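You operate a simulated robot arm through the tools that you are given. There is no shell and no other tool. Be economical: measure what you need, move in short steps, check, and stop when the job is done.

You are at the controls of a simulated two-armed robot. One attempt, no reset.

Task
Latch the rolled blind into the wall brackets, lifting with both hands.
Fine: open both latches first, shut both after; it lies level in both brackets.

It is judged by the outcome, as a careful person would: the job done as asked, and still so three seconds after it is handed in. It fails if anything else is knocked over, pushed out of place, dropped, spilled or broken.

Robot
Two 7-joint arms with two-finger parallel grippers on one trunk, on a base that drives. Base frame: it is fixed to the floor where the robot stands at the start and does not move with it; the origin is under the middle of the robot, x ahead of it, y to its left, z up. Lengths are in cm, angles in degrees, forces in N, time in s.
The left shoulder is at the start at [6, 14.3, 88.4], the right one opposite. With the tool pointing down near the work surface each hand reaches from about 32 to 74 cm from the robot's upright axis, wherever it stands, measured 20 degrees to its own side. Places, roughly: brass latch [80, -20, 100]; black latch [70, 10, 100]; wall brackets [80, -10, 100]; rolled blind [100, -100, 75]. Payload 1.57 kg a hand.
The TCP of each hand is the grasp point between the finger pads, 3 cm short of the fingertips. In the tool frame z runs along the fingers and y along their closing line. The gripper opens to 11 cm. The fingers are 2.4 cm wide and 1.2 cm thick; the gripper's body (4.8 by 11.2 cm) begins 7.8 cm behind the TCP.
Orientation is that of the tool frame in the base frame, as a unit quaternion [w, x, y, z]. With the fingers straight down and closing along the base's y, the tool's x points along the base's -x, its y along +y and its z along -z.

Tools
- The arms move only by the tool move_arm. It takes "left_targets", "right_targets" or both (then of equal length, played together; a hand with none holds still); each is a list of rows, each a list of 7 numbers: the shift along the tool's x, y, z in units of 40 mm (1.0 is 40 mm), then the turn, a rotation vector about the tool's x, y, z in units of 4 degrees (1.0 is 4 degrees), then the opening, from 0 (shut) to 1 (fully open). In form: [[tx, ty, tz, ax, ay, az, claw], ...]. A call has 1 to 12 rows; each row shifts and turns the commanded pose from where the row before left it, along the tool's axes as they then stand. A call with a number of a shift or a turn outside -1 to 1 is refused whole. Rows are played at 5 a second. More than 5 cm and 8.6 degrees between two rows, or a gripper value outside its range, and nothing of the call is played. A pose out of reach is approached as far as the arm can. The call stops where the force on the tool passes 50 N (or 10 N more than at its start, if that is more) or the arm is blocked; 0.2 s more then pass. Each finger travels about 4.5 cm/s and halts on what it meets, pressing with about 41 N; the grip force reading is that of the motor and also rises with nothing between the fingers. The clock runs only during rows and for 0.2 s after the last one: add rows that do not move to give the fingers time. It gives the time, the measured TCP pose, the force on the tool (base axes), the opening and the grip force at its end, in the units of the frame above (readings bear some noise).
- Cameras (640 x 400 px; columns grow to the right, rows downward): "scene" is now at [5.5, -2.04, 151.2]; the picture's right is [-0.21, -0.98, 0.00], its down [-0.59, 0.12, -0.80] and it looks along [0.78, -0.17, -0.60] (base axes); focal length 262 px, centre (320, 200). "left" rides on the left gripper at [7, -1.6, -14.1] in its tool frame; the picture's right is [0.23, 0.97, 0.00], its down [-0.86, 0.20, -0.48] and it looks along [-0.47, 0.11, 0.88] (tool axes); focal length 222 px, centre (320, 200). "right" rides on the right gripper at [7, 1.6, -14.1] in its tool frame; the picture's right is [-0.23, 0.97, 0.00], its down [-0.86, -0.20, -0.48] and it looks along [-0.47, -0.11, 0.88] (tool axes); focal length 222 px, centre (320, 200). There is no depth. A picture from a camera that has moved, and an enlarged one, comes with that camera's place and axes in the base frame and with its lens.
- camera(camera): a new picture of that camera. No time passes.
- lift_body(by): slides the trunk up (or, below 0, down) by that many cm; the arms and the scene camera ride with it, the base frame stays. It gives what a move gives, with no picture.
- roll_base(legs): drives the robot by 1 to 6 legs, each [ahead, left, turn to the left] in cm, cm and degrees, along the robot's own axes; the way and the turn of a leg run together, so that a leg with both is an arc; at most 150 cm and 180 degrees a leg. The arms and the cameras ride along, it lands a little off, and it stops where it bumps. It gives what a move gives.
- turn_head(pan, tilt): turns the head with the scene camera to pan (to the left, within 86 degrees either way) and tilt (down, from -29 to 69), counted from straight ahead of the robot. It gives what a move gives.
- zoom(camera, box): a new picture of the part [left, top, right, bottom] of that camera's present view, enlarged. No time passes.
- sign_off(): hands the job in; it is judged then, once.

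Go step by step. Nothing tells you exact positions but the pictures and the camera data: compare them with the known pose of the tool, close in by small moves and look again before you grip or let go. The budget is 120 turns and 92 pictures, counting those below and the enlarged ones. Unless the task says otherwise, let go and move clear before handing in, and close with one line.

The tools are called after "Emit:" as name(argument=value, ...) on one line, values as JSON. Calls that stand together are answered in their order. move_arm: Moves the arms, as the interface text tells. Its arguments: {"type":"object","properties":{"left_targets":{"type":"array","items":{"type":"array","items":{"type":"number"}}},"right_targets":{"type":"array","items":{"type":"array","items":{"type":"number"}}}},"required":[]} The other tools are called the same way: lift_body (by) slides the trunk up or down; roll_base (legs) drives the base; turn_head (pan, tilt) turns the head that bears the scene camera; camera (camera) takes a picture; zoom (camera, box) takes an enlarged picture of a part of a camera's view; sign_off () hands the job in.

At the start:

```text
clock: 0.0
left_ee_pos: [60.3, 21.34, 100.0]
left_tool_rot: [0.0, 0.001, 1.0, 0.0]
left_wrist_force: [-0.2, -0.1, 0.3]
left_grip_width: 11.01
left_gripper_force: 0.1
right_ee_pos: [57.58, -27.36, 99.99]
right_tool_rot: [0.0, 0.001, 1.0, -0.001]
right_wrist_force: [0.2, -0.2, 0.0]
right_grip_width: 10.99
right_gripper_force: 0.0
trunk travel left (down, up): [-48.2, 10.8]
robot x, y, heading: [0.17, 0.13, -0.0]
head pan, tilt: [-11.9, 36.9]
```

scene: 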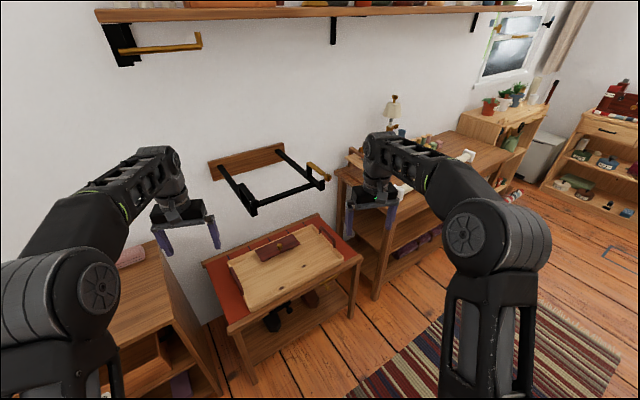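
right: 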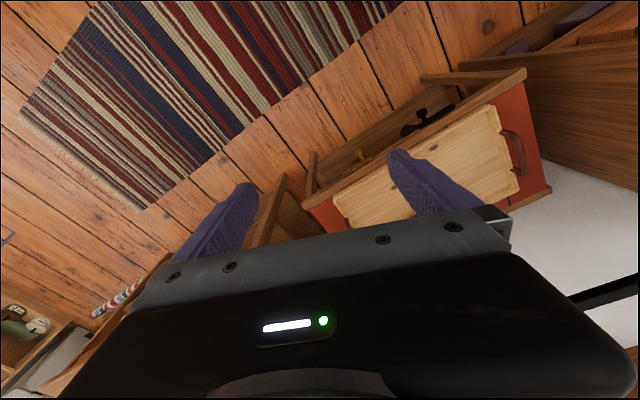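
left: 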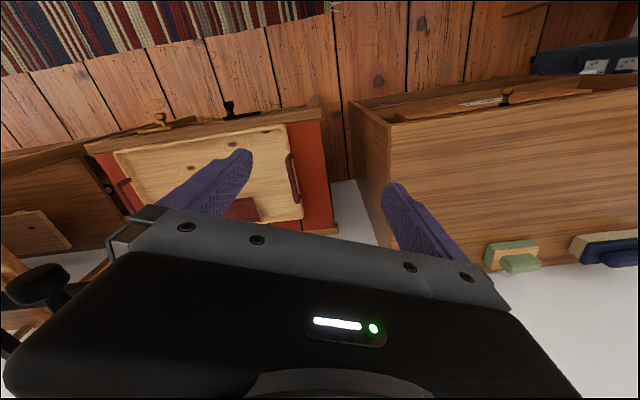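

I see a black wall frame with two arms (black tip left, brass tip right) straight ahead, above a small table; the blind should be far off to the right. I'll zoom in on the brackets and look toward the blind.

Emit:
zoom(camera="scene", box=[200, 130, 360, 230])

Emit:
zoom(camera="scene", box=[340, 80, 560, 220])

Emit:
turn_head(pan=-50, tilt=35)

Emit:
camera(camera="scene")

```text
4.00 times, centred on (280, 180) of scene
camera zoom: at [5.5, -2.04, 151.2], right [-0.21, -0.98, 0.0], down [-0.59, 0.12, -0.8], along [0.78, -0.17, -0.6], focal length 1049 px, centre (480, 280)
```

zoom: 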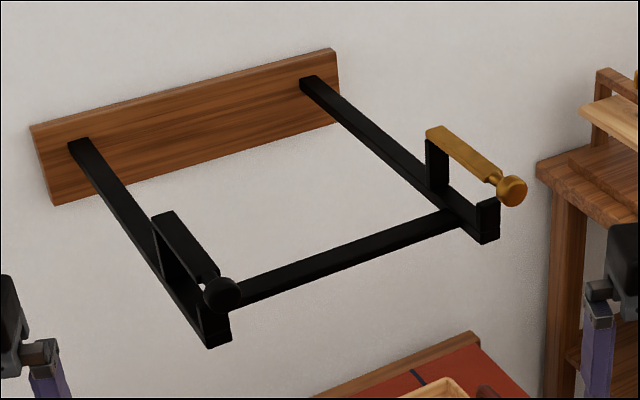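

```text
2.86 times, centred on (450, 150) of scene
camera zoom: at [5.5, -2.04, 151.2], right [-0.21, -0.98, 0.0], down [-0.59, 0.12, -0.8], along [0.78, -0.17, -0.6], focal length 749 px, centre (-51, 343)
```

zoom: 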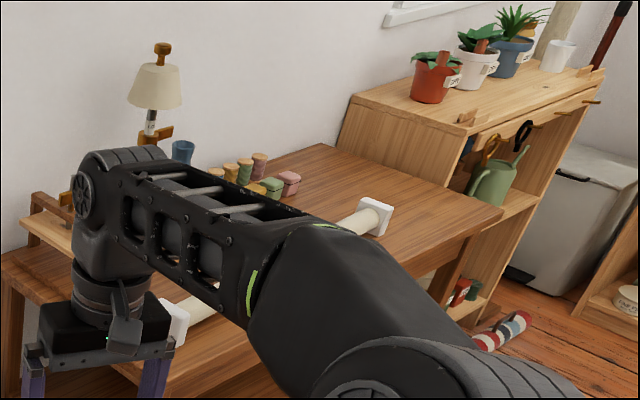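

```text
clock: 1.0
left_ee_pos: [60.13, 21.22, 100.01]
left_tool_rot: [0.0, 0.001, 1.0, 0.0]
left_wrist_force: [0.3, -1.4, 0.0]
left_grip_width: 11.0
left_gripper_force: 0.1
right_ee_pos: [57.62, -27.33, 99.98]
right_tool_rot: [0.0, 0.0, 1.0, 0.0]
right_wrist_force: [0.0, -0.2, 0.2]
right_grip_width: 11.03
right_gripper_force: 0.1
trunk travel left (down, up): [-48.2, 10.8]
robot x, y, heading: [0.19, -0.16, -0.0]
head pan, tilt: [-50.0, 35.0]
```

```text
86 pictures are left
camera scene: at [2.66, -6.98, 151.5], right [-0.77, -0.64, 0.0], down [-0.37, 0.44, -0.82], along [0.53, -0.63, -0.57], focal length 262 px, centre (320, 200)
```

scene: 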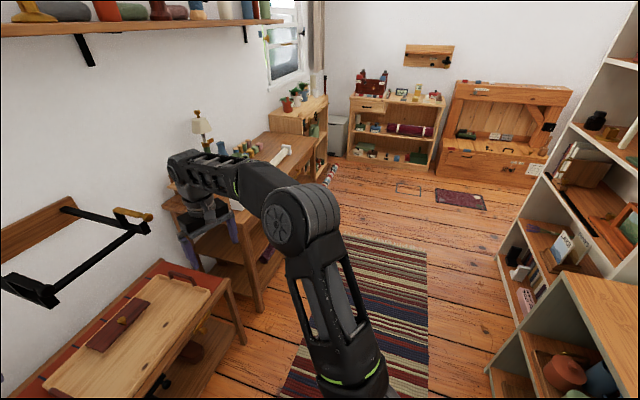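

The brackets' line is turned about 21° from my y axis (black knob near [70,4,103], brass near [80,-21,103]); the blind lies on the bench at right. I'll back off, turn square to that wall and look at the latches closer.

Emit:
roll_base(legs=[[-25, 0, 0], [0, 0, 21.6], [4.5, -45.5, 0]])

Emit:
turn_head(pan=0, tilt=30)

Emit:
camera(camera="scene")

Emit:
zoom(camera="scene", box=[240, 130, 400, 230])

```text
clock: 6.4
left_ee_pos: [44.98, 0.34, 99.92]
left_tool_rot: [0.0, -0.189, 0.982, 0.0]
left_wrist_force: [0.1, 0.3, 0.2]
left_grip_width: 11.0
left_gripper_force: 0.0
right_ee_pos: [60.69, -45.88, 99.98]
right_tool_rot: [0.0, -0.189, 0.982, -0.001]
right_wrist_force: [0.2, 0.2, -1.0]
right_grip_width: 11.01
right_gripper_force: 0.1
trunk travel left (down, up): [-48.2, 10.8]
robot x, y, heading: [-3.12, -41.49, 21.7]
head pan, tilt: [-50.0, 35.0]
```

```text
clock: 7.6
left_ee_pos: [44.95, 0.44, 99.94]
left_tool_rot: [0.001, -0.19, 0.982, 0.0]
left_wrist_force: [-0.5, 0.0, -0.4]
left_grip_width: 11.0
left_gripper_force: 0.1
right_ee_pos: [60.68, -45.83, 100.04]
right_tool_rot: [0.001, -0.189, 0.982, 0.0]
right_wrist_force: [-0.5, -0.3, 0.3]
right_grip_width: 11.0
right_gripper_force: 0.0
trunk travel left (down, up): [-48.2, 10.8]
robot x, y, heading: [-2.72, -41.8, 21.7]
head pan, tilt: [0.0, 30.0]
```

```text
85 pictures are left
camera scene: at [2.6, -39.73, 152.28], right [0.37, -0.93, 0.0], down [-0.46, -0.19, -0.87], along [0.8, 0.32, -0.5], focal length 262 px, centre (320, 200)
```

scene: 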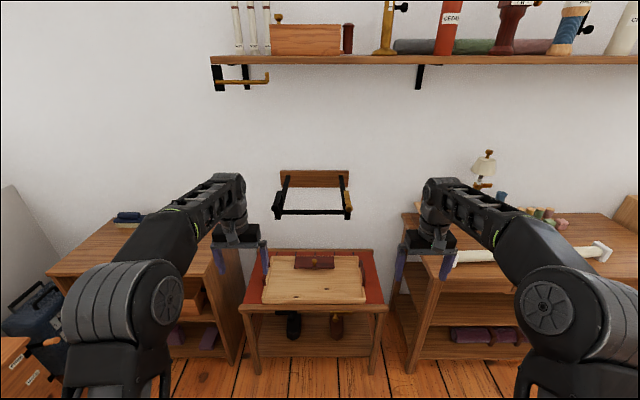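

```text
4.00 times, centred on (320, 180) of scene
camera zoom: at [2.6, -39.73, 152.28], right [0.37, -0.93, 0.0], down [-0.46, -0.19, -0.87], along [0.8, 0.32, -0.5], focal length 1049 px, centre (320, 280)
```

zoom: 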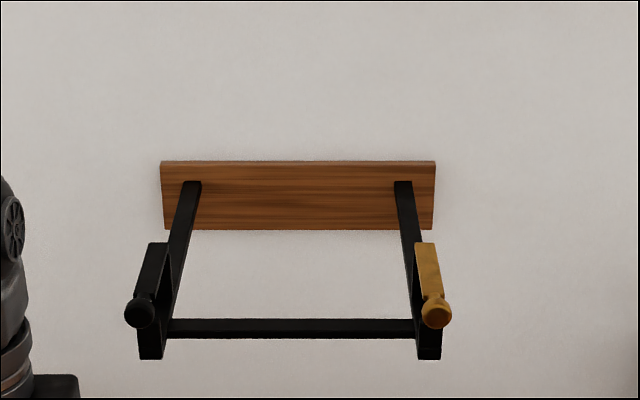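

The wall is now square ahead: black knob at about [68.3,3.5,104.4], brass at [78.1,-20.5,104.2]. I'll zoom on the blind and view the latches from a lower, closer position via the head/wrist cameras.

Emit:
zoom(camera="scene", box=[420, 210, 640, 330])

Emit:
zoom(camera="scene", box=[270, 165, 360, 225])

Emit:
lift_body(by=-40)

Emit:
turn_head(pan=0, tilt=8)

Emit:
camera(camera="scene")

```text
2.91 times, centred on (530, 270) of scene
camera zoom: at [2.6, -39.73, 152.28], right [0.37, -0.93, 0.0], down [-0.46, -0.19, -0.87], along [0.8, 0.32, -0.5], focal length 763 px, centre (-291, -4)
```

zoom: 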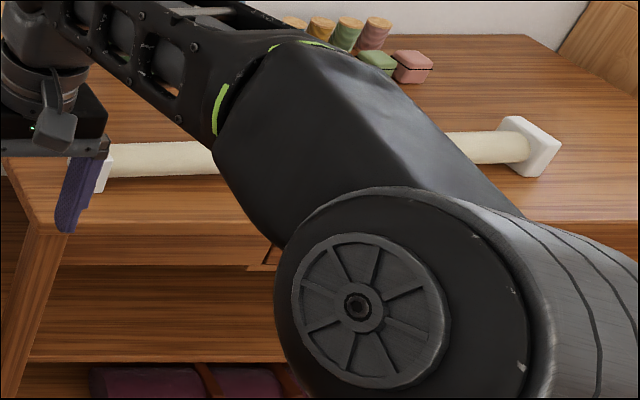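

```text
6.67 times, centred on (315, 195) of scene
camera zoom: at [2.6, -39.73, 152.28], right [0.37, -0.93, 0.0], down [-0.46, -0.19, -0.87], along [0.8, 0.32, -0.5], focal length 1749 px, centre (353, 233)
```

zoom: 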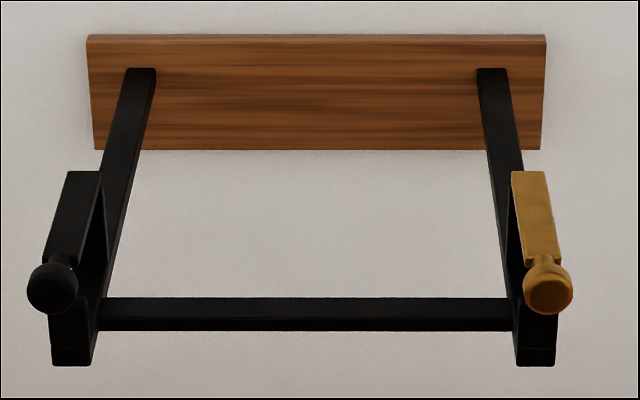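

```text
clock: 11.4
left_ee_pos: [44.88, 0.52, 60.01]
left_tool_rot: [0.0, -0.19, 0.982, 0.001]
left_wrist_force: [0.5, 0.6, -0.1]
left_grip_width: 11.0
left_gripper_force: 0.0
right_ee_pos: [60.76, -45.73, 60.06]
right_tool_rot: [-0.001, -0.189, 0.982, 0.0]
right_wrist_force: [-0.1, 0.2, 0.4]
right_grip_width: 10.99
right_gripper_force: 0.0
trunk travel left (down, up): [-8.2, 50.8]
robot x, y, heading: [-2.83, -41.83, 21.7]
head pan, tilt: [0.0, 30.0]
```

```text
clock: 12.2
left_ee_pos: [44.91, 0.44, 59.88]
left_tool_rot: [0.0, -0.188, 0.982, 0.0]
left_wrist_force: [0.5, 0.7, 0.3]
left_grip_width: 11.01
left_gripper_force: 0.1
right_ee_pos: [60.62, -45.88, 59.98]
right_tool_rot: [0.001, -0.189, 0.982, 0.0]
right_wrist_force: [-0.6, -1.2, 0.3]
right_grip_width: 10.99
right_gripper_force: 0.0
trunk travel left (down, up): [-8.2, 50.8]
robot x, y, heading: [-3.27, -41.61, 21.7]
head pan, tilt: [0.0, 8.0]
```

```text
81 pictures are left
camera scene: at [2.8, -39.65, 115.83], right [0.37, -0.93, 0.0], down [-0.13, -0.05, -0.99], along [0.92, 0.37, -0.14], focal length 262 px, centre (320, 200)
```

scene: 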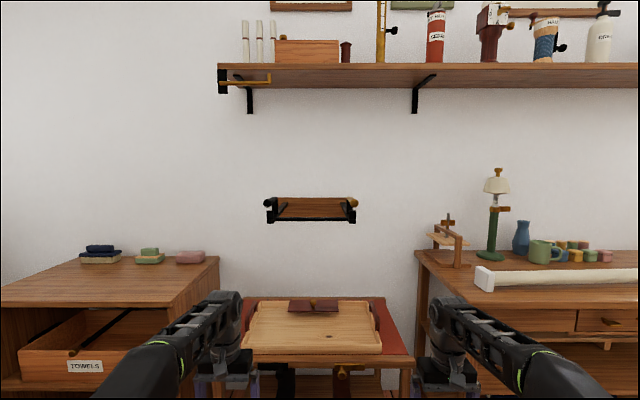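

Emit:
zoom(camera="scene", box=[260, 185, 364, 235])

Emit:
zoom(camera="scene", box=[400, 200, 640, 350])

```text
6.15 times, centred on (312, 210) of scene
camera zoom: at [2.8, -39.65, 115.83], right [0.37, -0.93, 0.0], down [-0.13, -0.05, -0.99], along [0.92, 0.37, -0.14], focal length 1614 px, centre (369, 138)
```

zoom: 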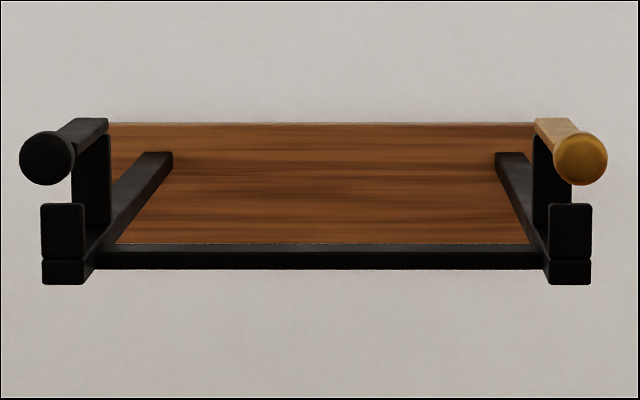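

```text
2.67 times, centred on (520, 275) of scene
camera zoom: at [2.8, -39.65, 115.83], right [0.37, -0.93, 0.0], down [-0.13, -0.05, -0.99], along [0.92, 0.37, -0.14], focal length 700 px, centre (-213, 0)
```

zoom: 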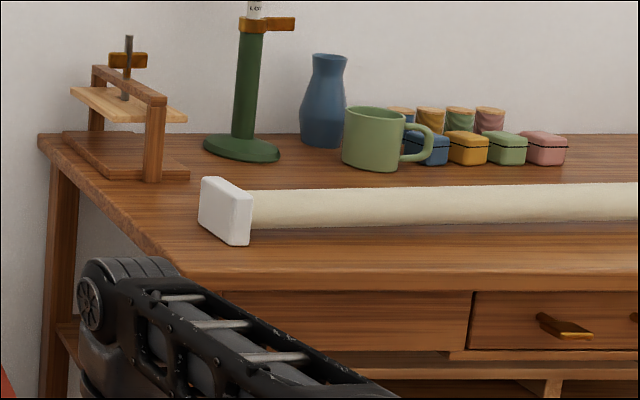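

The blind is a ~4.6 cm roll about 64 cm long with square end caps, parallel to this wall; it will lie across both arms under the latch bars, whose knobs stick out towards me and hinge at the rear post. I'll raise the trunk, come nearer, and pitch both hands to point forwards.

Emit:
lift_body(by=43)

Emit:
roll_base(legs=[[12, 0, 0]])

Emit:
move_arm(left_targets=[[0, 0, 0, 0, -1, 0, 0.5], [0, 0, 0, 0, -1, 0, 0.5], [0, 0, 0, 0, -1, 0, 0.5], [0, 0, 0, 0, -1, 0, 0.5], [0, 0, 0, 0, -1, 0, 0.5], [0, 0, 0, 0, -1, 0, 0.5], [0, 0, 0, 0, -1, 0, 0.5], [0, 0, 0, 0, -1, 0, 0.5], [0, 0, 0, 0, -1, 0, 0.5], [0, 0, 0, 0, -1, 0, 0.5], [0, 0, 0, 0, -1, 0, 0.5], [0, 0, 0, 0, -1, 0, 0.5]], right_targets=[[0, 0, 0, 0, -1, 0, 0.5], [0, 0, 0, 0, -1, 0, 0.5], [0, 0, 0, 0, -1, 0, 0.5], [0, 0, 0, 0, -1, 0, 0.5], [0, 0, 0, 0, -1, 0, 0.5], [0, 0, 0, 0, -1, 0, 0.5], [0, 0, 0, 0, -1, 0, 0.5], [0, 0, 0, 0, -1, 0, 0.5], [0, 0, 0, 0, -1, 0, 0.5], [0, 0, 0, 0, -1, 0, 0.5], [0, 0, 0, 0, -1, 0, 0.5], [0, 0, 0, 0, -1, 0, 0.5]])

Emit:
turn_head(pan=0, tilt=35)

Emit:
camera(camera="scene")

```text
refused: 43 is not a number from -40 to 40
```

```text
clock: 13.5
left_ee_pos: [55.94, 4.89, 60.02]
left_tool_rot: [-0.001, -0.189, 0.982, 0.0]
left_wrist_force: [0.4, -0.6, -0.1]
left_grip_width: 11.01
left_gripper_force: 0.1
right_ee_pos: [71.77, -41.24, 60.04]
right_tool_rot: [0.001, -0.19, 0.982, 0.0]
right_wrist_force: [-0.2, 0.9, -1.0]
right_grip_width: 11.01
right_gripper_force: 0.0
trunk travel left (down, up): [-8.2, 50.8]
robot x, y, heading: [8.34, -36.93, 22.1]
head pan, tilt: [0.0, 8.0]
```

```text
clock: 16.1
left_ee_pos: [55.85, 4.85, 60.07]
left_tool_rot: [0.4, -0.173, 0.897, 0.076]
left_wrist_force: [0.0, -0.2, 0.0]
left_grip_width: 5.48
left_gripper_force: 0.1
right_ee_pos: [71.73, -41.25, 59.97]
right_tool_rot: [0.4, -0.174, 0.896, 0.079]
right_wrist_force: [0.4, -1.2, 0.5]
right_grip_width: 5.5
right_gripper_force: 0.0
trunk travel left (down, up): [-8.2, 50.8]
robot x, y, heading: [7.92, -37.21, 21.8]
head pan, tilt: [0.0, 8.0]
```

```text
clock: 17.0
left_ee_pos: [55.92, 4.76, 60.12]
left_tool_rot: [0.4, -0.173, 0.897, 0.077]
left_wrist_force: [-0.5, -0.1, -0.4]
left_grip_width: 5.48
left_gripper_force: 0.0
right_ee_pos: [71.76, -41.28, 60.02]
right_tool_rot: [0.399, -0.174, 0.897, 0.077]
right_wrist_force: [0.6, -0.5, -0.2]
right_grip_width: 5.5
right_gripper_force: 0.0
trunk travel left (down, up): [-8.2, 50.8]
robot x, y, heading: [8.02, -37.21, 22.0]
head pan, tilt: [0.0, 35.0]
```

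```text
78 pictures are left
camera scene: at [13.39, -35.39, 111.5], right [0.37, -0.93, 0.0], down [-0.53, -0.21, -0.82], along [0.76, 0.31, -0.57], focal length 262 px, centre (320, 200)
```

scene: 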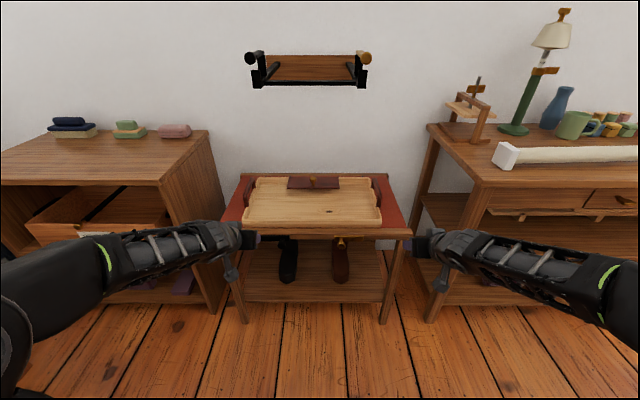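

Trunk lift was refused (over 40), but nothing touched. Now I lift in two steps and finish pitching the hands to horizontal.

Emit:
lift_body(by=40)

Emit:
lift_body(by=4)

Emit:
move_arm(left_targets=[[0, 0, 0, 0, -1, 0, 0.5], [0, 0, 0, 0, -1, 0, 0.5], [0, 0, 0, 0, -1, 0, 0.5], [0, 0, 0, 0, -1, 0, 0.5], [0, 0, 0, 0, -1, 0, 0.5], [0, 0, 0, 0, -1, 0, 0.5], [0, 0, 0, 0, -1, 0, 0.5], [0, 0, 0, 0, -1, 0, 0.5], [0, 0, 0, 0, -1, 0, 0.5], [0, 0, 0, 0, -1, 0, 0.5]], right_targets=[[0, 0, 0, 0, -1, 0, 0.5], [0, 0, 0, 0, -1, 0, 0.5], [0, 0, 0, 0, -1, 0, 0.5], [0, 0, 0, 0, -1, 0, 0.5], [0, 0, 0, 0, -1, 0, 0.5], [0, 0, 0, 0, -1, 0, 0.5], [0, 0, 0, 0, -1, 0, 0.5], [0, 0, 0, 0, -1, 0, 0.5], [0, 0, 0, 0, -1, 0, 0.5], [0, 0, 0, 0, -1, 0, 0.5]])

Emit:
camera(camera="scene")

Emit:
camera(camera="left")

Emit:
camera(camera="right")

```text
clock: 20.8
left_ee_pos: [55.87, 4.93, 100.06]
left_tool_rot: [0.4, -0.173, 0.897, 0.077]
left_wrist_force: [-0.2, 0.0, -0.2]
left_grip_width: 5.51
left_gripper_force: 0.1
right_ee_pos: [71.72, -41.27, 99.93]
right_tool_rot: [0.4, -0.173, 0.897, 0.077]
right_wrist_force: [-0.2, -0.2, -0.4]
right_grip_width: 5.49
right_gripper_force: 0.0
trunk travel left (down, up): [-48.2, 10.8]
robot x, y, heading: [8.19, -37.19, 21.8]
head pan, tilt: [0.0, 35.0]
```

```text
clock: 21.6
left_ee_pos: [55.99, 4.96, 104.02]
left_tool_rot: [0.399, -0.173, 0.897, 0.077]
left_wrist_force: [0.8, 0.3, 0.6]
left_grip_width: 5.52
left_gripper_force: 0.1
right_ee_pos: [71.75, -41.26, 104.0]
right_tool_rot: [0.399, -0.174, 0.897, 0.078]
right_wrist_force: [0.3, -0.1, 0.6]
right_grip_width: 5.5
right_gripper_force: 0.1
trunk travel left (down, up): [-52.2, 6.8]
robot x, y, heading: [8.15, -37.3, 21.9]
head pan, tilt: [0.0, 35.0]
```

```text
clock: 23.9
left_ee_pos: [55.63, 5.38, 102.5]
left_tool_rot: [0.549, -0.152, 0.811, 0.13]
left_wrist_force: [0.5, -0.9, 0.6]
left_grip_width: 5.5
left_gripper_force: 0.0
left hand out of reach, approached as far as the arm can: row 2, 4, 8, 9, 10
right_ee_pos: [71.97, -42.06, 101.07]
right_tool_rot: [0.501, -0.17, 0.847, 0.057]
right_wrist_force: [0.3, 0.3, 0.0]
right_grip_width: 5.5
right_gripper_force: 0.0
right hand out of reach, approached as far as the arm can: row 1, 2, 4, 6, 8, 9, 10
trunk travel left (down, up): [-52.2, 6.8]
robot x, y, heading: [8.15, -36.98, 21.9]
head pan, tilt: [0.0, 35.0]
```

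```text
77 pictures are left
camera scene: at [13.37, -35.39, 155.5], right [0.37, -0.93, 0.0], down [-0.53, -0.21, -0.82], along [0.76, 0.31, -0.57], focal length 262 px, centre (320, 200)
```

scene: 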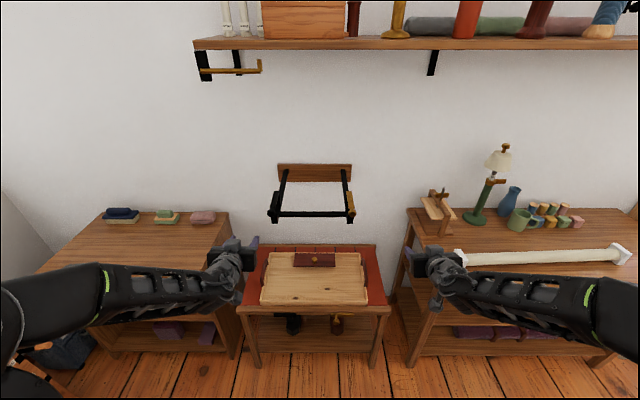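

```text
76 pictures are left
camera left: at [42.02, -2.24, 101.08], right [-0.46, 0.87, -0.17], down [-0.19, 0.09, 0.98], along [0.87, 0.48, 0.12], focal length 222 px, centre (320, 200)
```

left: 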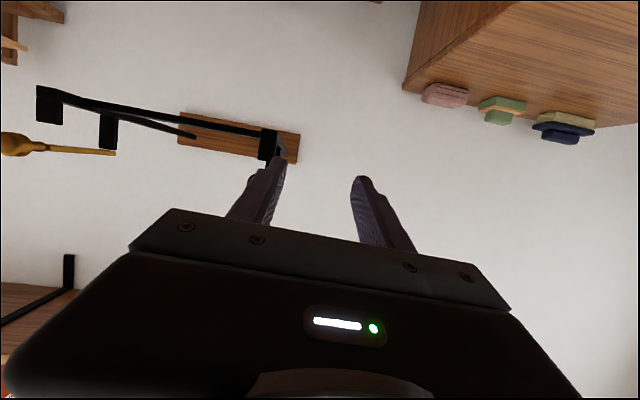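

```text
75 pictures are left
camera right: at [56.78, -45.94, 101.95], right [-0.24, 0.96, 0.13], down [0.05, -0.12, 0.99], along [0.97, 0.24, -0.02], focal length 222 px, centre (320, 200)
```

right: 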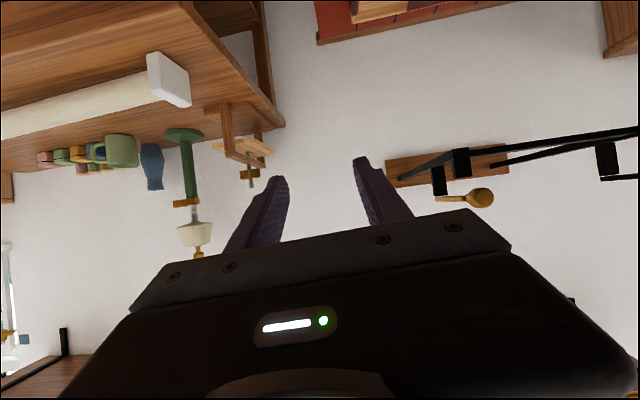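

Both hands are near horizontal, limited by reach at this close range; ~45° pitch is enough since the fingers straddle the narrow bracket. I'll back the pitch off a bit and see where the commanded pose stands.

Emit:
move_arm(left_targets=[[0, 0, 0, 0, 1, 0, 0.5], [0, 0, 0, 0, 1, 0, 0.5], [0, 0, 0, 0, 1, 0, 0.5], [0, 0, 0, 0, 1, 0, 0.5], [0, 0, 0, 0, 1, 0, 0.5]], right_targets=[[0, 0, 0, 0, 1, 0, 0.5], [0, 0, 0, 0, 1, 0, 0.5], [0, 0, 0, 0, 1, 0, 0.5], [0, 0, 0, 0, 1, 0, 0.5], [0, 0, 0, 0, 1, 0, 0.5]])

```text
clock: 25.1
left_ee_pos: [55.69, 5.44, 102.52]
left_tool_rot: [0.4, -0.172, 0.894, 0.101]
left_wrist_force: [0.6, 0.6, 0.3]
left_grip_width: 5.5
left_gripper_force: 0.0
right_ee_pos: [72.26, -42.69, 101.32]
right_tool_rot: [0.375, -0.172, 0.91, 0.026]
right_wrist_force: [0.0, -0.1, 0.4]
right_grip_width: 5.49
right_gripper_force: 0.0
right hand out of reach, approached as far as the arm can: row 4
trunk travel left (down, up): [-52.2, 6.8]
robot x, y, heading: [8.05, -36.89, 21.9]
head pan, tilt: [0.0, 35.0]
```

Emit:
move_arm(left_targets=[[-0.74, -0.55, -0.1, 0, 0, 0, 0.5], [-0.74, -0.55, -0.1, 0, 0, 0, 0.5], [-0.74, -0.55, -0.1, 0, 0, 0, 0.5], [0, 0, 0, 0, 0, 0, 0.5]])

Emit:
camera(camera="left")

Emit:
zoom(camera="scene", box=[240, 150, 400, 250])

```text
clock: 26.1
left_ee_pos: [62.98, 1.12, 109.61]
left_tool_rot: [0.401, -0.173, 0.894, 0.102]
left_wrist_force: [0.7, -0.5, 0.6]
left_grip_width: 5.51
left_gripper_force: 0.0
right_ee_pos: [72.19, -42.54, 101.27]
right_tool_rot: [0.376, -0.171, 0.91, 0.024]
right_wrist_force: [-0.3, 1.0, 0.2]
right_grip_width: 5.51
right_gripper_force: 0.0
trunk travel left (down, up): [-52.2, 6.8]
robot x, y, heading: [7.84, -36.88, 21.9]
head pan, tilt: [0.0, 35.0]
```

```text
74 pictures are left
camera left: at [49.83, -6.6, 113.73], right [-0.52, 0.84, -0.13], down [0.13, 0.23, 0.97], along [0.84, 0.49, -0.22], focal length 222 px, centre (320, 200)
```

left: 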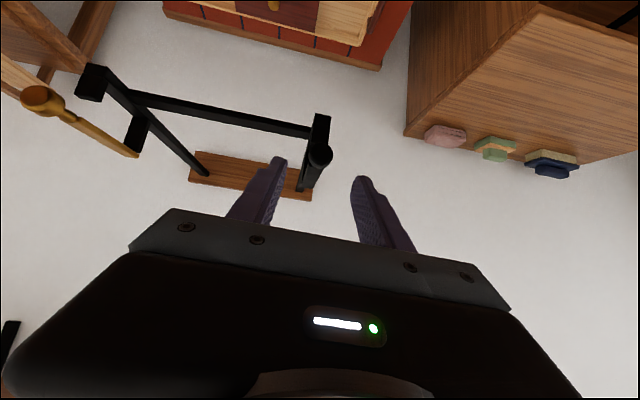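

```text
4.00 times, centred on (320, 200) of scene
camera zoom: at [13.37, -35.36, 155.5], right [0.37, -0.93, 0.0], down [-0.53, -0.21, -0.82], along [0.76, 0.31, -0.57], focal length 1049 px, centre (320, 200)
```

zoom: 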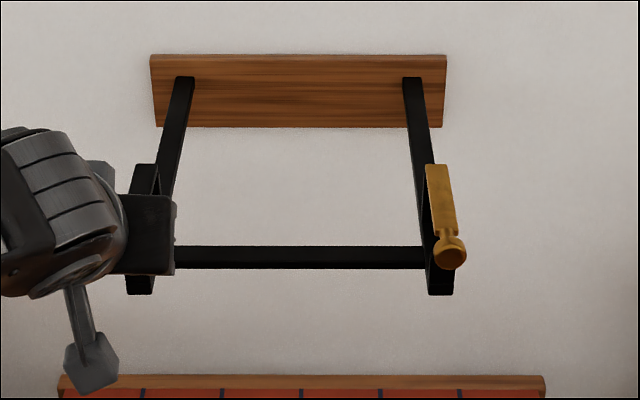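

The left camera confirms the black knob at [68.3,3.4,104.4]. I advance along the fingers onto it and close.

Emit:
move_arm(left_targets=[[0, 0, 0.65, 0, 0, 0, 0.5], [0, 0, 0.65, 0, 0, 0, 0.5], [0, 0, 0.55, 0, 0, 0, 0.5], [0, 0, 0, 0, 0, 0, 0.5], [0, 0, 0, 0, 0, 0, 0.2], [0, 0, 0, 0, 0, 0, 0.2], [0, 0, 0, 0, 0, 0, 0.2]])

Emit:
camera(camera="left")

```text
clock: 27.6
left_ee_pos: [67.98, 3.37, 104.7]
left_tool_rot: [0.4, -0.173, 0.894, 0.102]
left_wrist_force: [0.9, 4.0, 0.7]
left_grip_width: 2.52
left_gripper_force: 22.1
right_ee_pos: [72.33, -42.51, 101.25]
right_tool_rot: [0.376, -0.172, 0.91, 0.025]
right_wrist_force: [-0.3, -0.3, -0.6]
right_grip_width: 5.51
right_gripper_force: 0.2
trunk travel left (down, up): [-52.2, 6.8]
robot x, y, heading: [7.83, -37.16, 22.0]
head pan, tilt: [0.0, 35.0]
```

```text
72 pictures are left
camera left: at [54.9, -4.15, 108.79], right [-0.52, 0.84, -0.13], down [0.13, 0.23, 0.97], along [0.84, 0.49, -0.22], focal length 222 px, centre (320, 200)
```

left: 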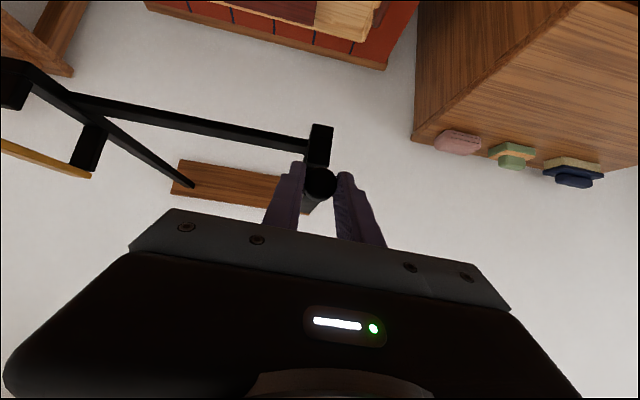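

Emit:
move_arm(left_targets=[[-0.19, 0.01, -0.165, 0, 0, 0, 0.2], [-0.19, 0.01, -0.165, 0, 0, 0, 0.2], [-0.17, 0.01, -0.1, 0, 0, 0, 0.2], [0, 0, 0, 0, 0, 0, 0.2]])

Emit:
camera(camera="left")

Emit:
zoom(camera="scene", box=[240, 150, 400, 250])

```text
clock: 28.6
left_ee_pos: [68.21, 3.56, 107.42]
left_tool_rot: [0.398, -0.174, 0.895, 0.102]
left_wrist_force: [-1.0, 5.1, -10.8]
left_grip_width: 2.48
left_gripper_force: 36.8
right_ee_pos: [72.37, -42.57, 101.2]
right_tool_rot: [0.375, -0.172, 0.911, 0.025]
right_wrist_force: [0.6, -0.2, 0.2]
right_grip_width: 5.49
right_gripper_force: 0.1
trunk travel left (down, up): [-52.2, 6.8]
robot x, y, heading: [7.69, -37.51, 21.9]
head pan, tilt: [0.0, 35.0]
```

```text
71 pictures are left
camera left: at [55.06, -4.09, 111.48], right [-0.52, 0.84, -0.13], down [0.13, 0.23, 0.97], along [0.84, 0.49, -0.23], focal length 222 px, centre (320, 200)
```

left: 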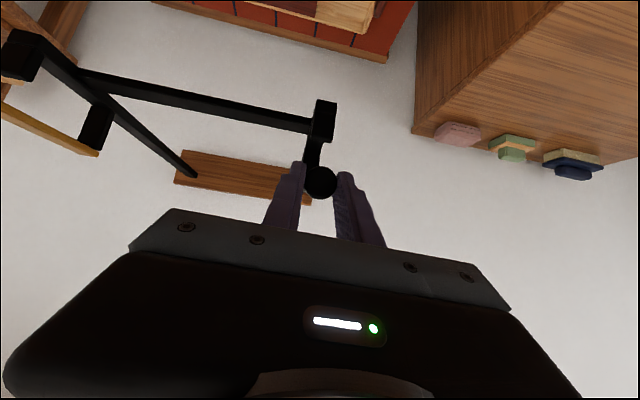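

```text
4.00 times, centred on (320, 200) of scene
camera zoom: at [13.5, -35.24, 155.49], right [0.37, -0.93, 0.0], down [-0.53, -0.21, -0.82], along [0.76, 0.3, -0.57], focal length 1049 px, centre (320, 200)
```

zoom: 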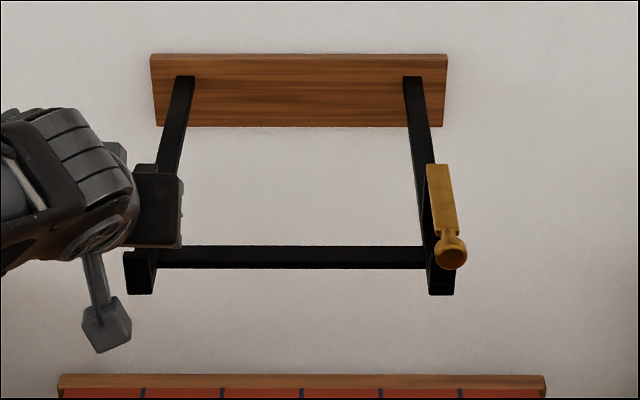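

The latch lifts on its hinge with light friction (~11 N). I follow its arc upward and back.

Emit:
move_arm(left_targets=[[-0.34, 0.01, -0.13, 0, 0, 0, 0.2], [-0.34, 0.01, -0.1, 0, 0, 0, 0.2], [-0.36, 0.01, -0.05, 0, 0, 0, 0.2], [-0.36, 0.01, 0, 0, 0, 0, 0.2], [0, 0, 0, 0, 0, 0, 0.2]])

Emit:
camera(camera="left")

```text
clock: 29.9
left_ee_pos: [70.84, 4.5, 112.68]
left_tool_rot: [0.401, -0.172, 0.894, 0.101]
left_wrist_force: [-4.7, 4.2, 0.8]
left_grip_width: 2.76
left_gripper_force: 3.8
right_ee_pos: [72.32, -42.67, 101.39]
right_tool_rot: [0.375, -0.172, 0.91, 0.025]
right_wrist_force: [0.1, -0.7, 0.0]
right_grip_width: 5.5
right_gripper_force: 0.1
trunk travel left (down, up): [-52.2, 6.8]
robot x, y, heading: [7.63, -37.26, 21.9]
head pan, tilt: [0.0, 35.0]
```

```text
69 pictures are left
camera left: at [57.62, -3.15, 116.62], right [-0.52, 0.84, -0.13], down [0.13, 0.22, 0.97], along [0.84, 0.49, -0.22], focal length 222 px, centre (320, 200)
```

left: 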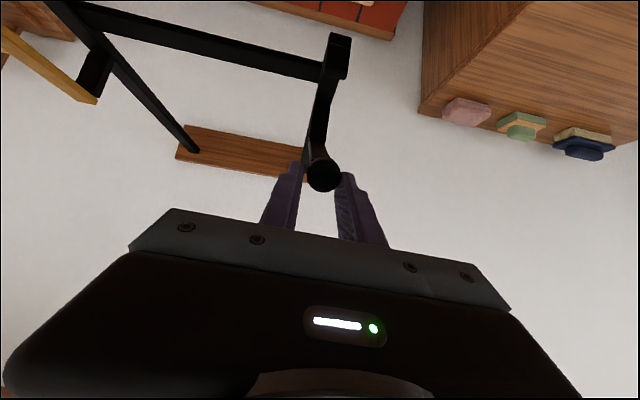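

Emit:
move_arm(left_targets=[[-0.35, 0.0, 0.06, 0, 0, 0, 0.2], [-0.35, 0.0, 0.09, 0, 0, 0, 0.2], [-0.33, 0, 0.14, 0, 0, 0, 0.2], [-0.32, 0, 0.18, 0, 0, 0, 0.2], [-0.28, 0, 0.22, 0, 0, 0, 0.2], [0, 0, 0, 0, 0, 0, 0.2]])

Emit:
camera(camera="left")

Emit:
zoom(camera="scene", box=[240, 120, 400, 220])

```text
clock: 31.2
left_ee_pos: [76.75, 6.65, 115.52]
left_tool_rot: [0.401, -0.172, 0.894, 0.101]
left_wrist_force: [-0.7, 0.3, -0.3]
left_grip_width: 2.23
left_gripper_force: 0.0
right_ee_pos: [72.33, -42.68, 101.3]
right_tool_rot: [0.375, -0.172, 0.911, 0.024]
right_wrist_force: [0.5, -0.4, 0.6]
right_grip_width: 5.5
right_gripper_force: 0.1
trunk travel left (down, up): [-52.2, 6.8]
robot x, y, heading: [8.21, -37.29, 21.8]
head pan, tilt: [0.0, 35.0]
```

```text
68 pictures are left
camera left: at [63.67, -0.94, 119.69], right [-0.52, 0.84, -0.13], down [0.13, 0.23, 0.97], along [0.84, 0.49, -0.22], focal length 222 px, centre (320, 200)
```

left: 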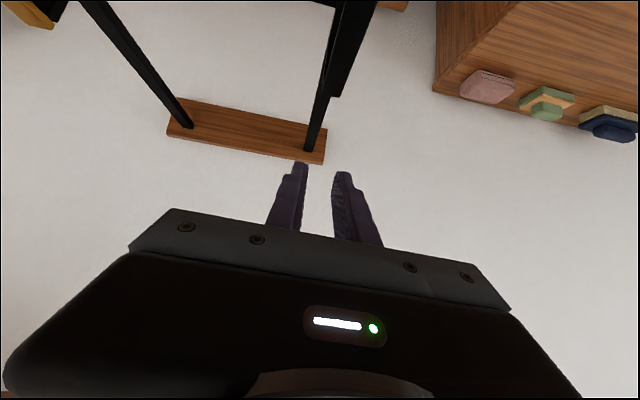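

```text
4.00 times, centred on (320, 170) of scene
camera zoom: at [13.4, -35.41, 155.5], right [0.37, -0.93, 0.0], down [-0.53, -0.21, -0.82], along [0.76, 0.31, -0.57], focal length 1049 px, centre (320, 320)
```

zoom: 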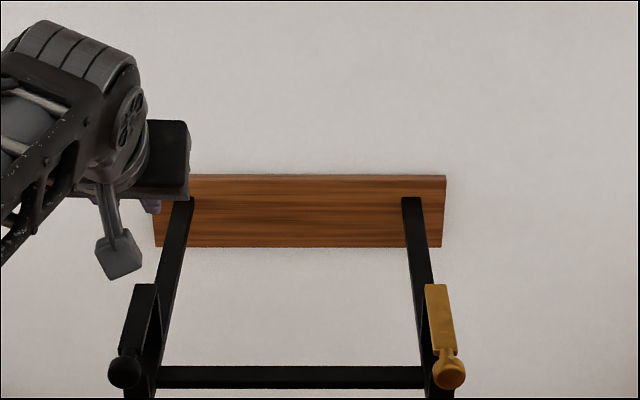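

The knob slipped out around 70° and the bar fell shut again (my grip was limited by the 0.2 setting). I go back to the approach point, regrip deeper with full force.

Emit:
move_arm(left_targets=[[0, 0, -0.5, 0, 0, 0, 0.5], [0.89, 0, -0.35, 0, 0, 0, 0.5], [0.89, 0, -0.35, 0, 0, 0, 0.5], [0.89, 0, -0.35, 0, 0, 0, 0.5], [0.89, 0, -0.26, 0, 0, 0, 0.5], [0, 0, 0, 0, 0, 0, 0.5]])

Emit:
camera(camera="left")

```text
clock: 32.6
left_ee_pos: [63.1, 1.25, 109.53]
left_tool_rot: [0.4, -0.173, 0.894, 0.102]
left_wrist_force: [1.1, -0.6, -0.5]
left_grip_width: 5.5
left_gripper_force: 0.1
right_ee_pos: [72.21, -42.61, 101.22]
right_tool_rot: [0.375, -0.172, 0.91, 0.025]
right_wrist_force: [0.2, -0.3, 0.2]
right_grip_width: 5.5
right_gripper_force: 0.1
trunk travel left (down, up): [-52.2, 6.8]
robot x, y, heading: [7.63, -37.17, 22.0]
head pan, tilt: [0.0, 35.0]
```

```text
66 pictures are left
camera left: at [49.92, -6.35, 113.69], right [-0.52, 0.84, -0.13], down [0.13, 0.23, 0.97], along [0.84, 0.49, -0.22], focal length 222 px, centre (320, 200)
```

left: 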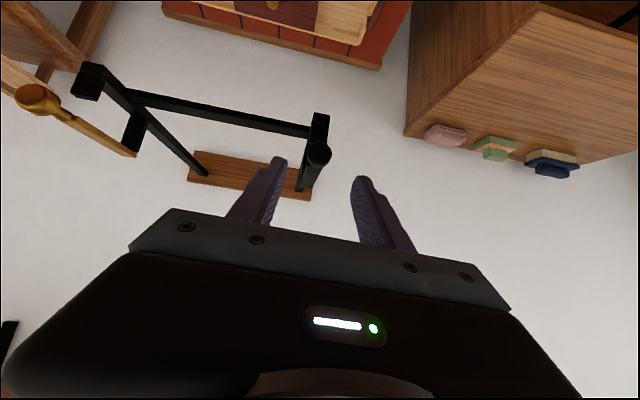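

Emit:
move_arm(left_targets=[[0.07, -0.06, 0.7, 0, 0, 0, 0.5], [0, 0, 0.7, 0, 0, 0, 0.5], [0, 0, 0.7, 0, 0, 0, 0.5], [0, 0, 0, 0, 0, 0, 0.4], [0, 0, 0, 0, 0, 0, 0], [0, 0, 0, 0, 0, 0, 0], [0, 0, 0, 0, 0, 0, 0], [0, 0, 0, 0, 0, 0, 0]])

Emit:
move_arm(left_targets=[[-0.19, 0.01, -0.15, 0, 0, 0, 0], [-0.19, 0.01, -0.15, 0, 0, 0, 0], [-0.2, 0.01, -0.12, 0, 0, 0, 0], [-0.2, 0.01, -0.08, 0, 0, 0, 0], [-0.2, 0.01, -0.05, 0, 0, 0, 0], [0, 0, 0, 0, 0, 0, 0]])

Emit:
camera(camera="left")

```text
clock: 34.5
left_ee_pos: [68.64, 3.84, 104.06]
left_tool_rot: [0.401, -0.173, 0.894, 0.102]
left_wrist_force: [0.9, 2.0, 0.1]
left_grip_width: 2.51
left_gripper_force: 36.5
right_ee_pos: [72.22, -42.69, 101.31]
right_tool_rot: [0.376, -0.172, 0.91, 0.025]
right_wrist_force: [-0.5, 0.1, -0.2]
right_grip_width: 5.51
right_gripper_force: 0.2
trunk travel left (down, up): [-52.2, 6.8]
robot x, y, heading: [8.12, -37.45, 22.1]
head pan, tilt: [0.0, 35.0]
```

```text
clock: 35.9
left_ee_pos: [69.44, 4.09, 108.32]
left_tool_rot: [0.4, -0.173, 0.894, 0.101]
left_wrist_force: [-11.6, -0.5, -5.3]
left_grip_width: 2.5
left_gripper_force: 37.2
right_ee_pos: [72.22, -42.67, 101.33]
right_tool_rot: [0.377, -0.171, 0.91, 0.025]
right_wrist_force: [0.2, -1.4, -1.0]
right_grip_width: 5.5
right_gripper_force: 0.1
trunk travel left (down, up): [-52.2, 6.8]
robot x, y, heading: [8.2, -37.22, 21.9]
head pan, tilt: [0.0, 35.0]
```

```text
65 pictures are left
camera left: at [56.21, -3.57, 112.32], right [-0.52, 0.84, -0.13], down [0.13, 0.23, 0.97], along [0.84, 0.49, -0.22], focal length 222 px, centre (320, 200)
```

left: 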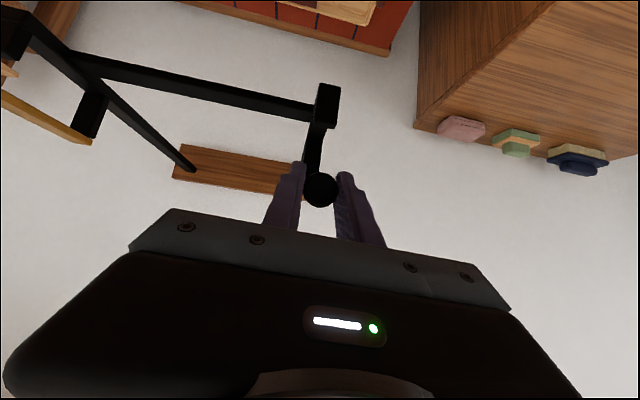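

The tool force points back toward me, so the true arc goes less forward at this stage; I continue more vertically and use force as feedback.

Emit:
move_arm(left_targets=[[-0.2, 0.01, -0.15, 0, 0, 0, 0], [-0.22, 0.01, -0.11, 0, 0, 0, 0], [0, 0, 0, 0, 0, 0, 0]])

Emit:
move_arm(left_targets=[[-0.22, 0.01, -0.1, 0, 0, 0, 0], [-0.23, 0.01, -0.08, 0, 0, 0, 0], [0, 0, 0, 0, 0, 0, 0]])

Emit:
camera(camera="left")

```text
clock: 36.6
left_ee_pos: [69.98, 4.41, 110.04]
left_tool_rot: [0.399, -0.172, 0.895, 0.101]
left_wrist_force: [6.2, 8.6, -14.1]
left_grip_width: 2.49
left_gripper_force: 36.9
right_ee_pos: [72.42, -42.45, 101.23]
right_tool_rot: [0.375, -0.172, 0.91, 0.025]
right_wrist_force: [0.0, 1.3, 0.3]
right_grip_width: 5.5
right_gripper_force: 0.0
trunk travel left (down, up): [-52.2, 6.8]
robot x, y, heading: [8.38, -37.07, 21.9]
head pan, tilt: [0.0, 35.0]
```

```text
clock: 37.5
left_ee_pos: [70.62, 4.7, 111.74]
left_tool_rot: [0.398, -0.173, 0.895, 0.1]
left_wrist_force: [11.2, 8.1, -18.5]
left_grip_width: 2.5
left_gripper_force: 36.9
right_ee_pos: [72.55, -42.43, 101.06]
right_tool_rot: [0.374, -0.172, 0.911, 0.025]
right_wrist_force: [0.1, 0.4, -0.7]
right_grip_width: 5.5
right_gripper_force: 0.0
trunk travel left (down, up): [-52.2, 6.8]
robot x, y, heading: [7.97, -37.44, 22.1]
head pan, tilt: [0.0, 35.0]
```

```text
64 pictures are left
camera left: at [57.54, -3.05, 115.93], right [-0.52, 0.84, -0.13], down [0.13, 0.23, 0.97], along [0.84, 0.49, -0.23], focal length 222 px, centre (320, 200)
```

left: 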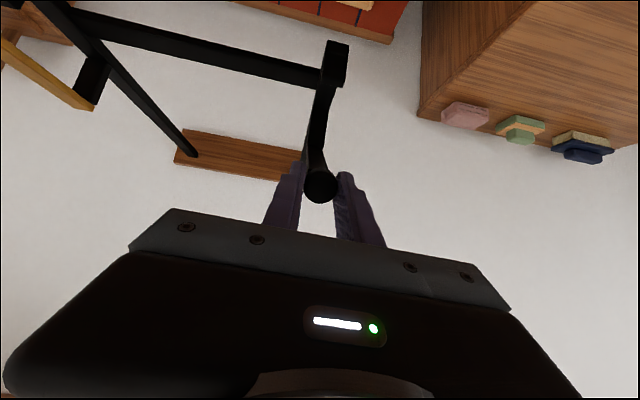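

Emit:
move_arm(left_targets=[[-0.22, 0.0, 0.06, 0, 0, 0, 0], [-0.22, 0.0, 0.06, 0, 0, 0, 0], [0, 0, 0, 0, 0, 0, 0]])

Emit:
move_arm(left_targets=[[-0.22, 0.0, 0.08, 0, 0, 0, 0], [-0.22, 0.0, 0.09, 0, 0, 0, 0], [0, 0, 0, 0, 0, 0, 0]])

Emit:
camera(camera="left")

```text
clock: 38.2
left_ee_pos: [71.7, 5.04, 113.33]
left_tool_rot: [0.402, -0.173, 0.894, 0.101]
left_wrist_force: [-7.7, 0.1, -4.5]
left_grip_width: 2.48
left_gripper_force: 36.1
right_ee_pos: [72.27, -42.52, 101.35]
right_tool_rot: [0.375, -0.173, 0.911, 0.025]
right_wrist_force: [0.1, -0.1, 1.0]
right_grip_width: 5.47
right_gripper_force: 0.0
trunk travel left (down, up): [-52.2, 6.8]
robot x, y, heading: [7.88, -37.16, 21.8]
head pan, tilt: [0.0, 35.0]
```

```text
clock: 39.0
left_ee_pos: [73.13, 5.67, 114.31]
left_tool_rot: [0.404, -0.173, 0.893, 0.101]
left_wrist_force: [-13.2, -1.1, 10.2]
left_grip_width: 2.48
left_gripper_force: 36.7
right_ee_pos: [71.98, -42.77, 101.45]
right_tool_rot: [0.377, -0.171, 0.91, 0.024]
right_wrist_force: [0.1, 0.4, 0.9]
right_grip_width: 5.48
right_gripper_force: 0.0
trunk travel left (down, up): [-52.2, 6.8]
robot x, y, heading: [8.07, -37.16, 21.9]
head pan, tilt: [0.0, 35.0]
```

```text
63 pictures are left
camera left: at [59.93, -2.09, 118.35], right [-0.52, 0.84, -0.13], down [0.12, 0.22, 0.97], along [0.85, 0.49, -0.22], focal length 222 px, centre (320, 200)
```

left: 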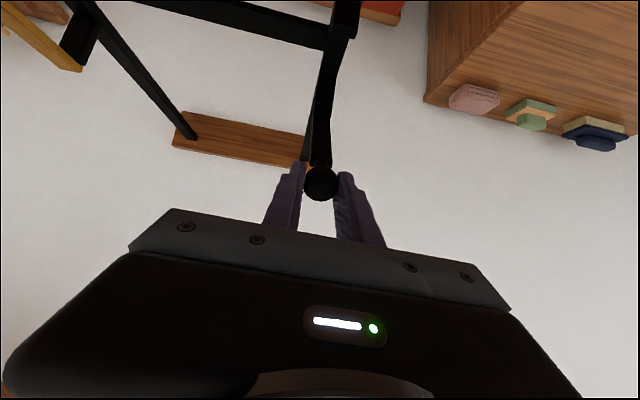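

Emit:
move_arm(left_targets=[[-0.24, 0.0, -0.02, 0, 0, 0, 0], [-0.24, 0.0, 0.04, 0, 0, 0, 0], [0, 0, 0, 0, 0, 0, 0]])

Emit:
move_arm(left_targets=[[-0.24, 0.0, 0.05, 0, 0, 0, 0], [-0.24, 0.0, 0.09, 0, 0, 0, 0], [0, 0, 0, 0, 0, 0, 0]])

Emit:
camera(camera="left")

```text
clock: 39.9
left_ee_pos: [74.41, 6.12, 115.26]
left_tool_rot: [0.399, -0.173, 0.895, 0.102]
left_wrist_force: [-8.5, 0.4, -4.7]
left_grip_width: 2.51
left_gripper_force: 36.3
right_ee_pos: [72.22, -42.62, 101.36]
right_tool_rot: [0.376, -0.171, 0.91, 0.024]
right_wrist_force: [-0.3, -0.5, 0.1]
right_grip_width: 5.5
right_gripper_force: 0.0
trunk travel left (down, up): [-52.2, 6.8]
robot x, y, heading: [7.92, -37.59, 21.9]
head pan, tilt: [0.0, 35.0]
```

```text
clock: 40.6
left_ee_pos: [76.19, 6.77, 116.13]
left_tool_rot: [0.398, -0.173, 0.895, 0.102]
left_wrist_force: [-4.5, 0.8, -14.7]
left_grip_width: 2.49
left_gripper_force: 36.5
right_ee_pos: [72.27, -42.58, 101.27]
right_tool_rot: [0.375, -0.172, 0.91, 0.026]
right_wrist_force: [0.1, -0.4, -0.2]
right_grip_width: 5.49
right_gripper_force: 0.1
trunk travel left (down, up): [-52.2, 6.8]
robot x, y, heading: [7.83, -37.37, 21.8]
head pan, tilt: [0.0, 35.0]
```

```text
62 pictures are left
camera left: at [63.07, -0.86, 120.28], right [-0.52, 0.84, -0.13], down [0.13, 0.23, 0.97], along [0.84, 0.49, -0.23], focal length 222 px, centre (320, 200)
```

left: 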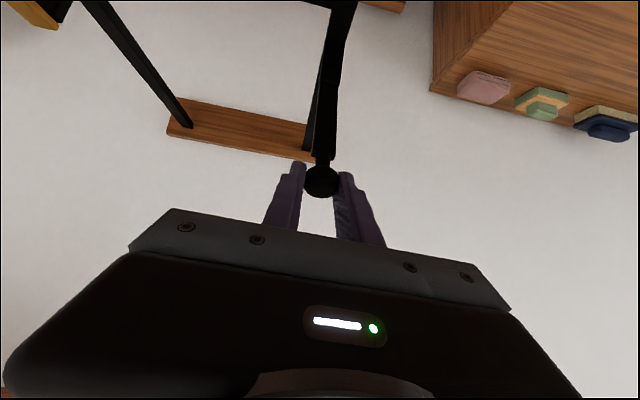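

Emit:
move_arm(left_targets=[[-0.2, 0.0, 0.15, 0, 0, 0, 0], [-0.2, 0.0, 0.16, 0, 0, 0, 0], [0, 0, 0, 0, 0, 0, 0]])

Emit:
move_arm(left_targets=[[-0.18, 0.0, 0.18, 0, 0, 0, 0], [-0.17, 0.0, 0.18, 0, 0, 0, 0], [0, 0, 0, 0, 0, 0, 0]])

Emit:
move_arm(left_targets=[[-0.16, 0.0, 0.19, 0, 0, 0, 0], [-0.15, 0.0, 0.19, 0, 0, 0, 0], [0, 0, 0, 0, 0, 0, 0]])

Emit:
camera(camera="left")

```text
clock: 41.5
left_ee_pos: [77.88, 7.42, 116.88]
left_tool_rot: [0.4, -0.173, 0.894, 0.102]
left_wrist_force: [-7.1, 3.7, -7.6]
left_grip_width: 2.5
left_gripper_force: 36.4
right_ee_pos: [72.17, -42.54, 101.29]
right_tool_rot: [0.375, -0.173, 0.91, 0.025]
right_wrist_force: [0.3, 0.4, -0.1]
right_grip_width: 5.51
right_gripper_force: 0.1
trunk travel left (down, up): [-52.2, 6.8]
robot x, y, heading: [7.79, -37.49, 21.9]
head pan, tilt: [0.0, 35.0]
```

```text
clock: 42.2
left_ee_pos: [79.56, 8.23, 117.07]
left_tool_rot: [0.403, -0.173, 0.893, 0.101]
left_wrist_force: [-6.2, 2.3, 4.4]
left_grip_width: 2.5
left_gripper_force: 37.1
left hand out of reach, approached as far as the arm can: row 2
right_ee_pos: [72.14, -42.65, 101.3]
right_tool_rot: [0.376, -0.172, 0.91, 0.026]
right_wrist_force: [0.0, 0.2, 0.5]
right_grip_width: 5.47
right_gripper_force: 0.0
trunk travel left (down, up): [-52.2, 6.8]
robot x, y, heading: [7.97, -37.09, 21.8]
head pan, tilt: [0.0, 35.0]
```

```text
clock: 43.0
left_ee_pos: [79.48, 8.15, 117.09]
left_tool_rot: [0.406, -0.172, 0.892, 0.102]
left_wrist_force: [-2.5, -2.1, 26.1]
left_grip_width: 2.5
left_gripper_force: 36.6
left hand out of reach, approached as far as the arm can: row 1, 2
right_ee_pos: [72.1, -42.74, 101.5]
right_tool_rot: [0.377, -0.172, 0.91, 0.026]
right_wrist_force: [-1.0, -0.1, 0.1]
right_grip_width: 5.48
right_gripper_force: 0.1
trunk travel left (down, up): [-52.2, 6.8]
robot x, y, heading: [8.23, -37.23, 22.0]
head pan, tilt: [0.0, 35.0]
```

```text
61 pictures are left
camera left: at [66.37, 0.48, 120.91], right [-0.52, 0.85, -0.13], down [0.11, 0.22, 0.97], along [0.85, 0.49, -0.21], focal length 222 px, centre (320, 200)
```

left: 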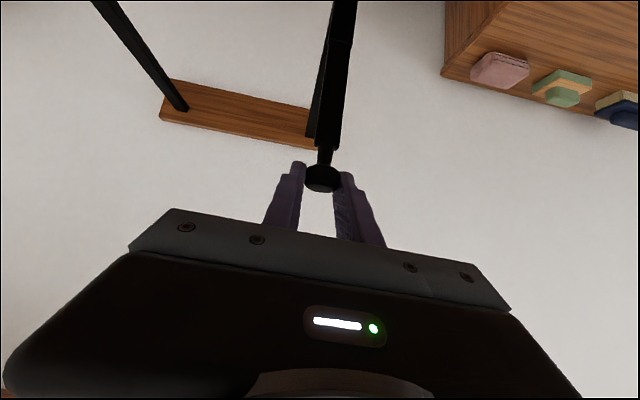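

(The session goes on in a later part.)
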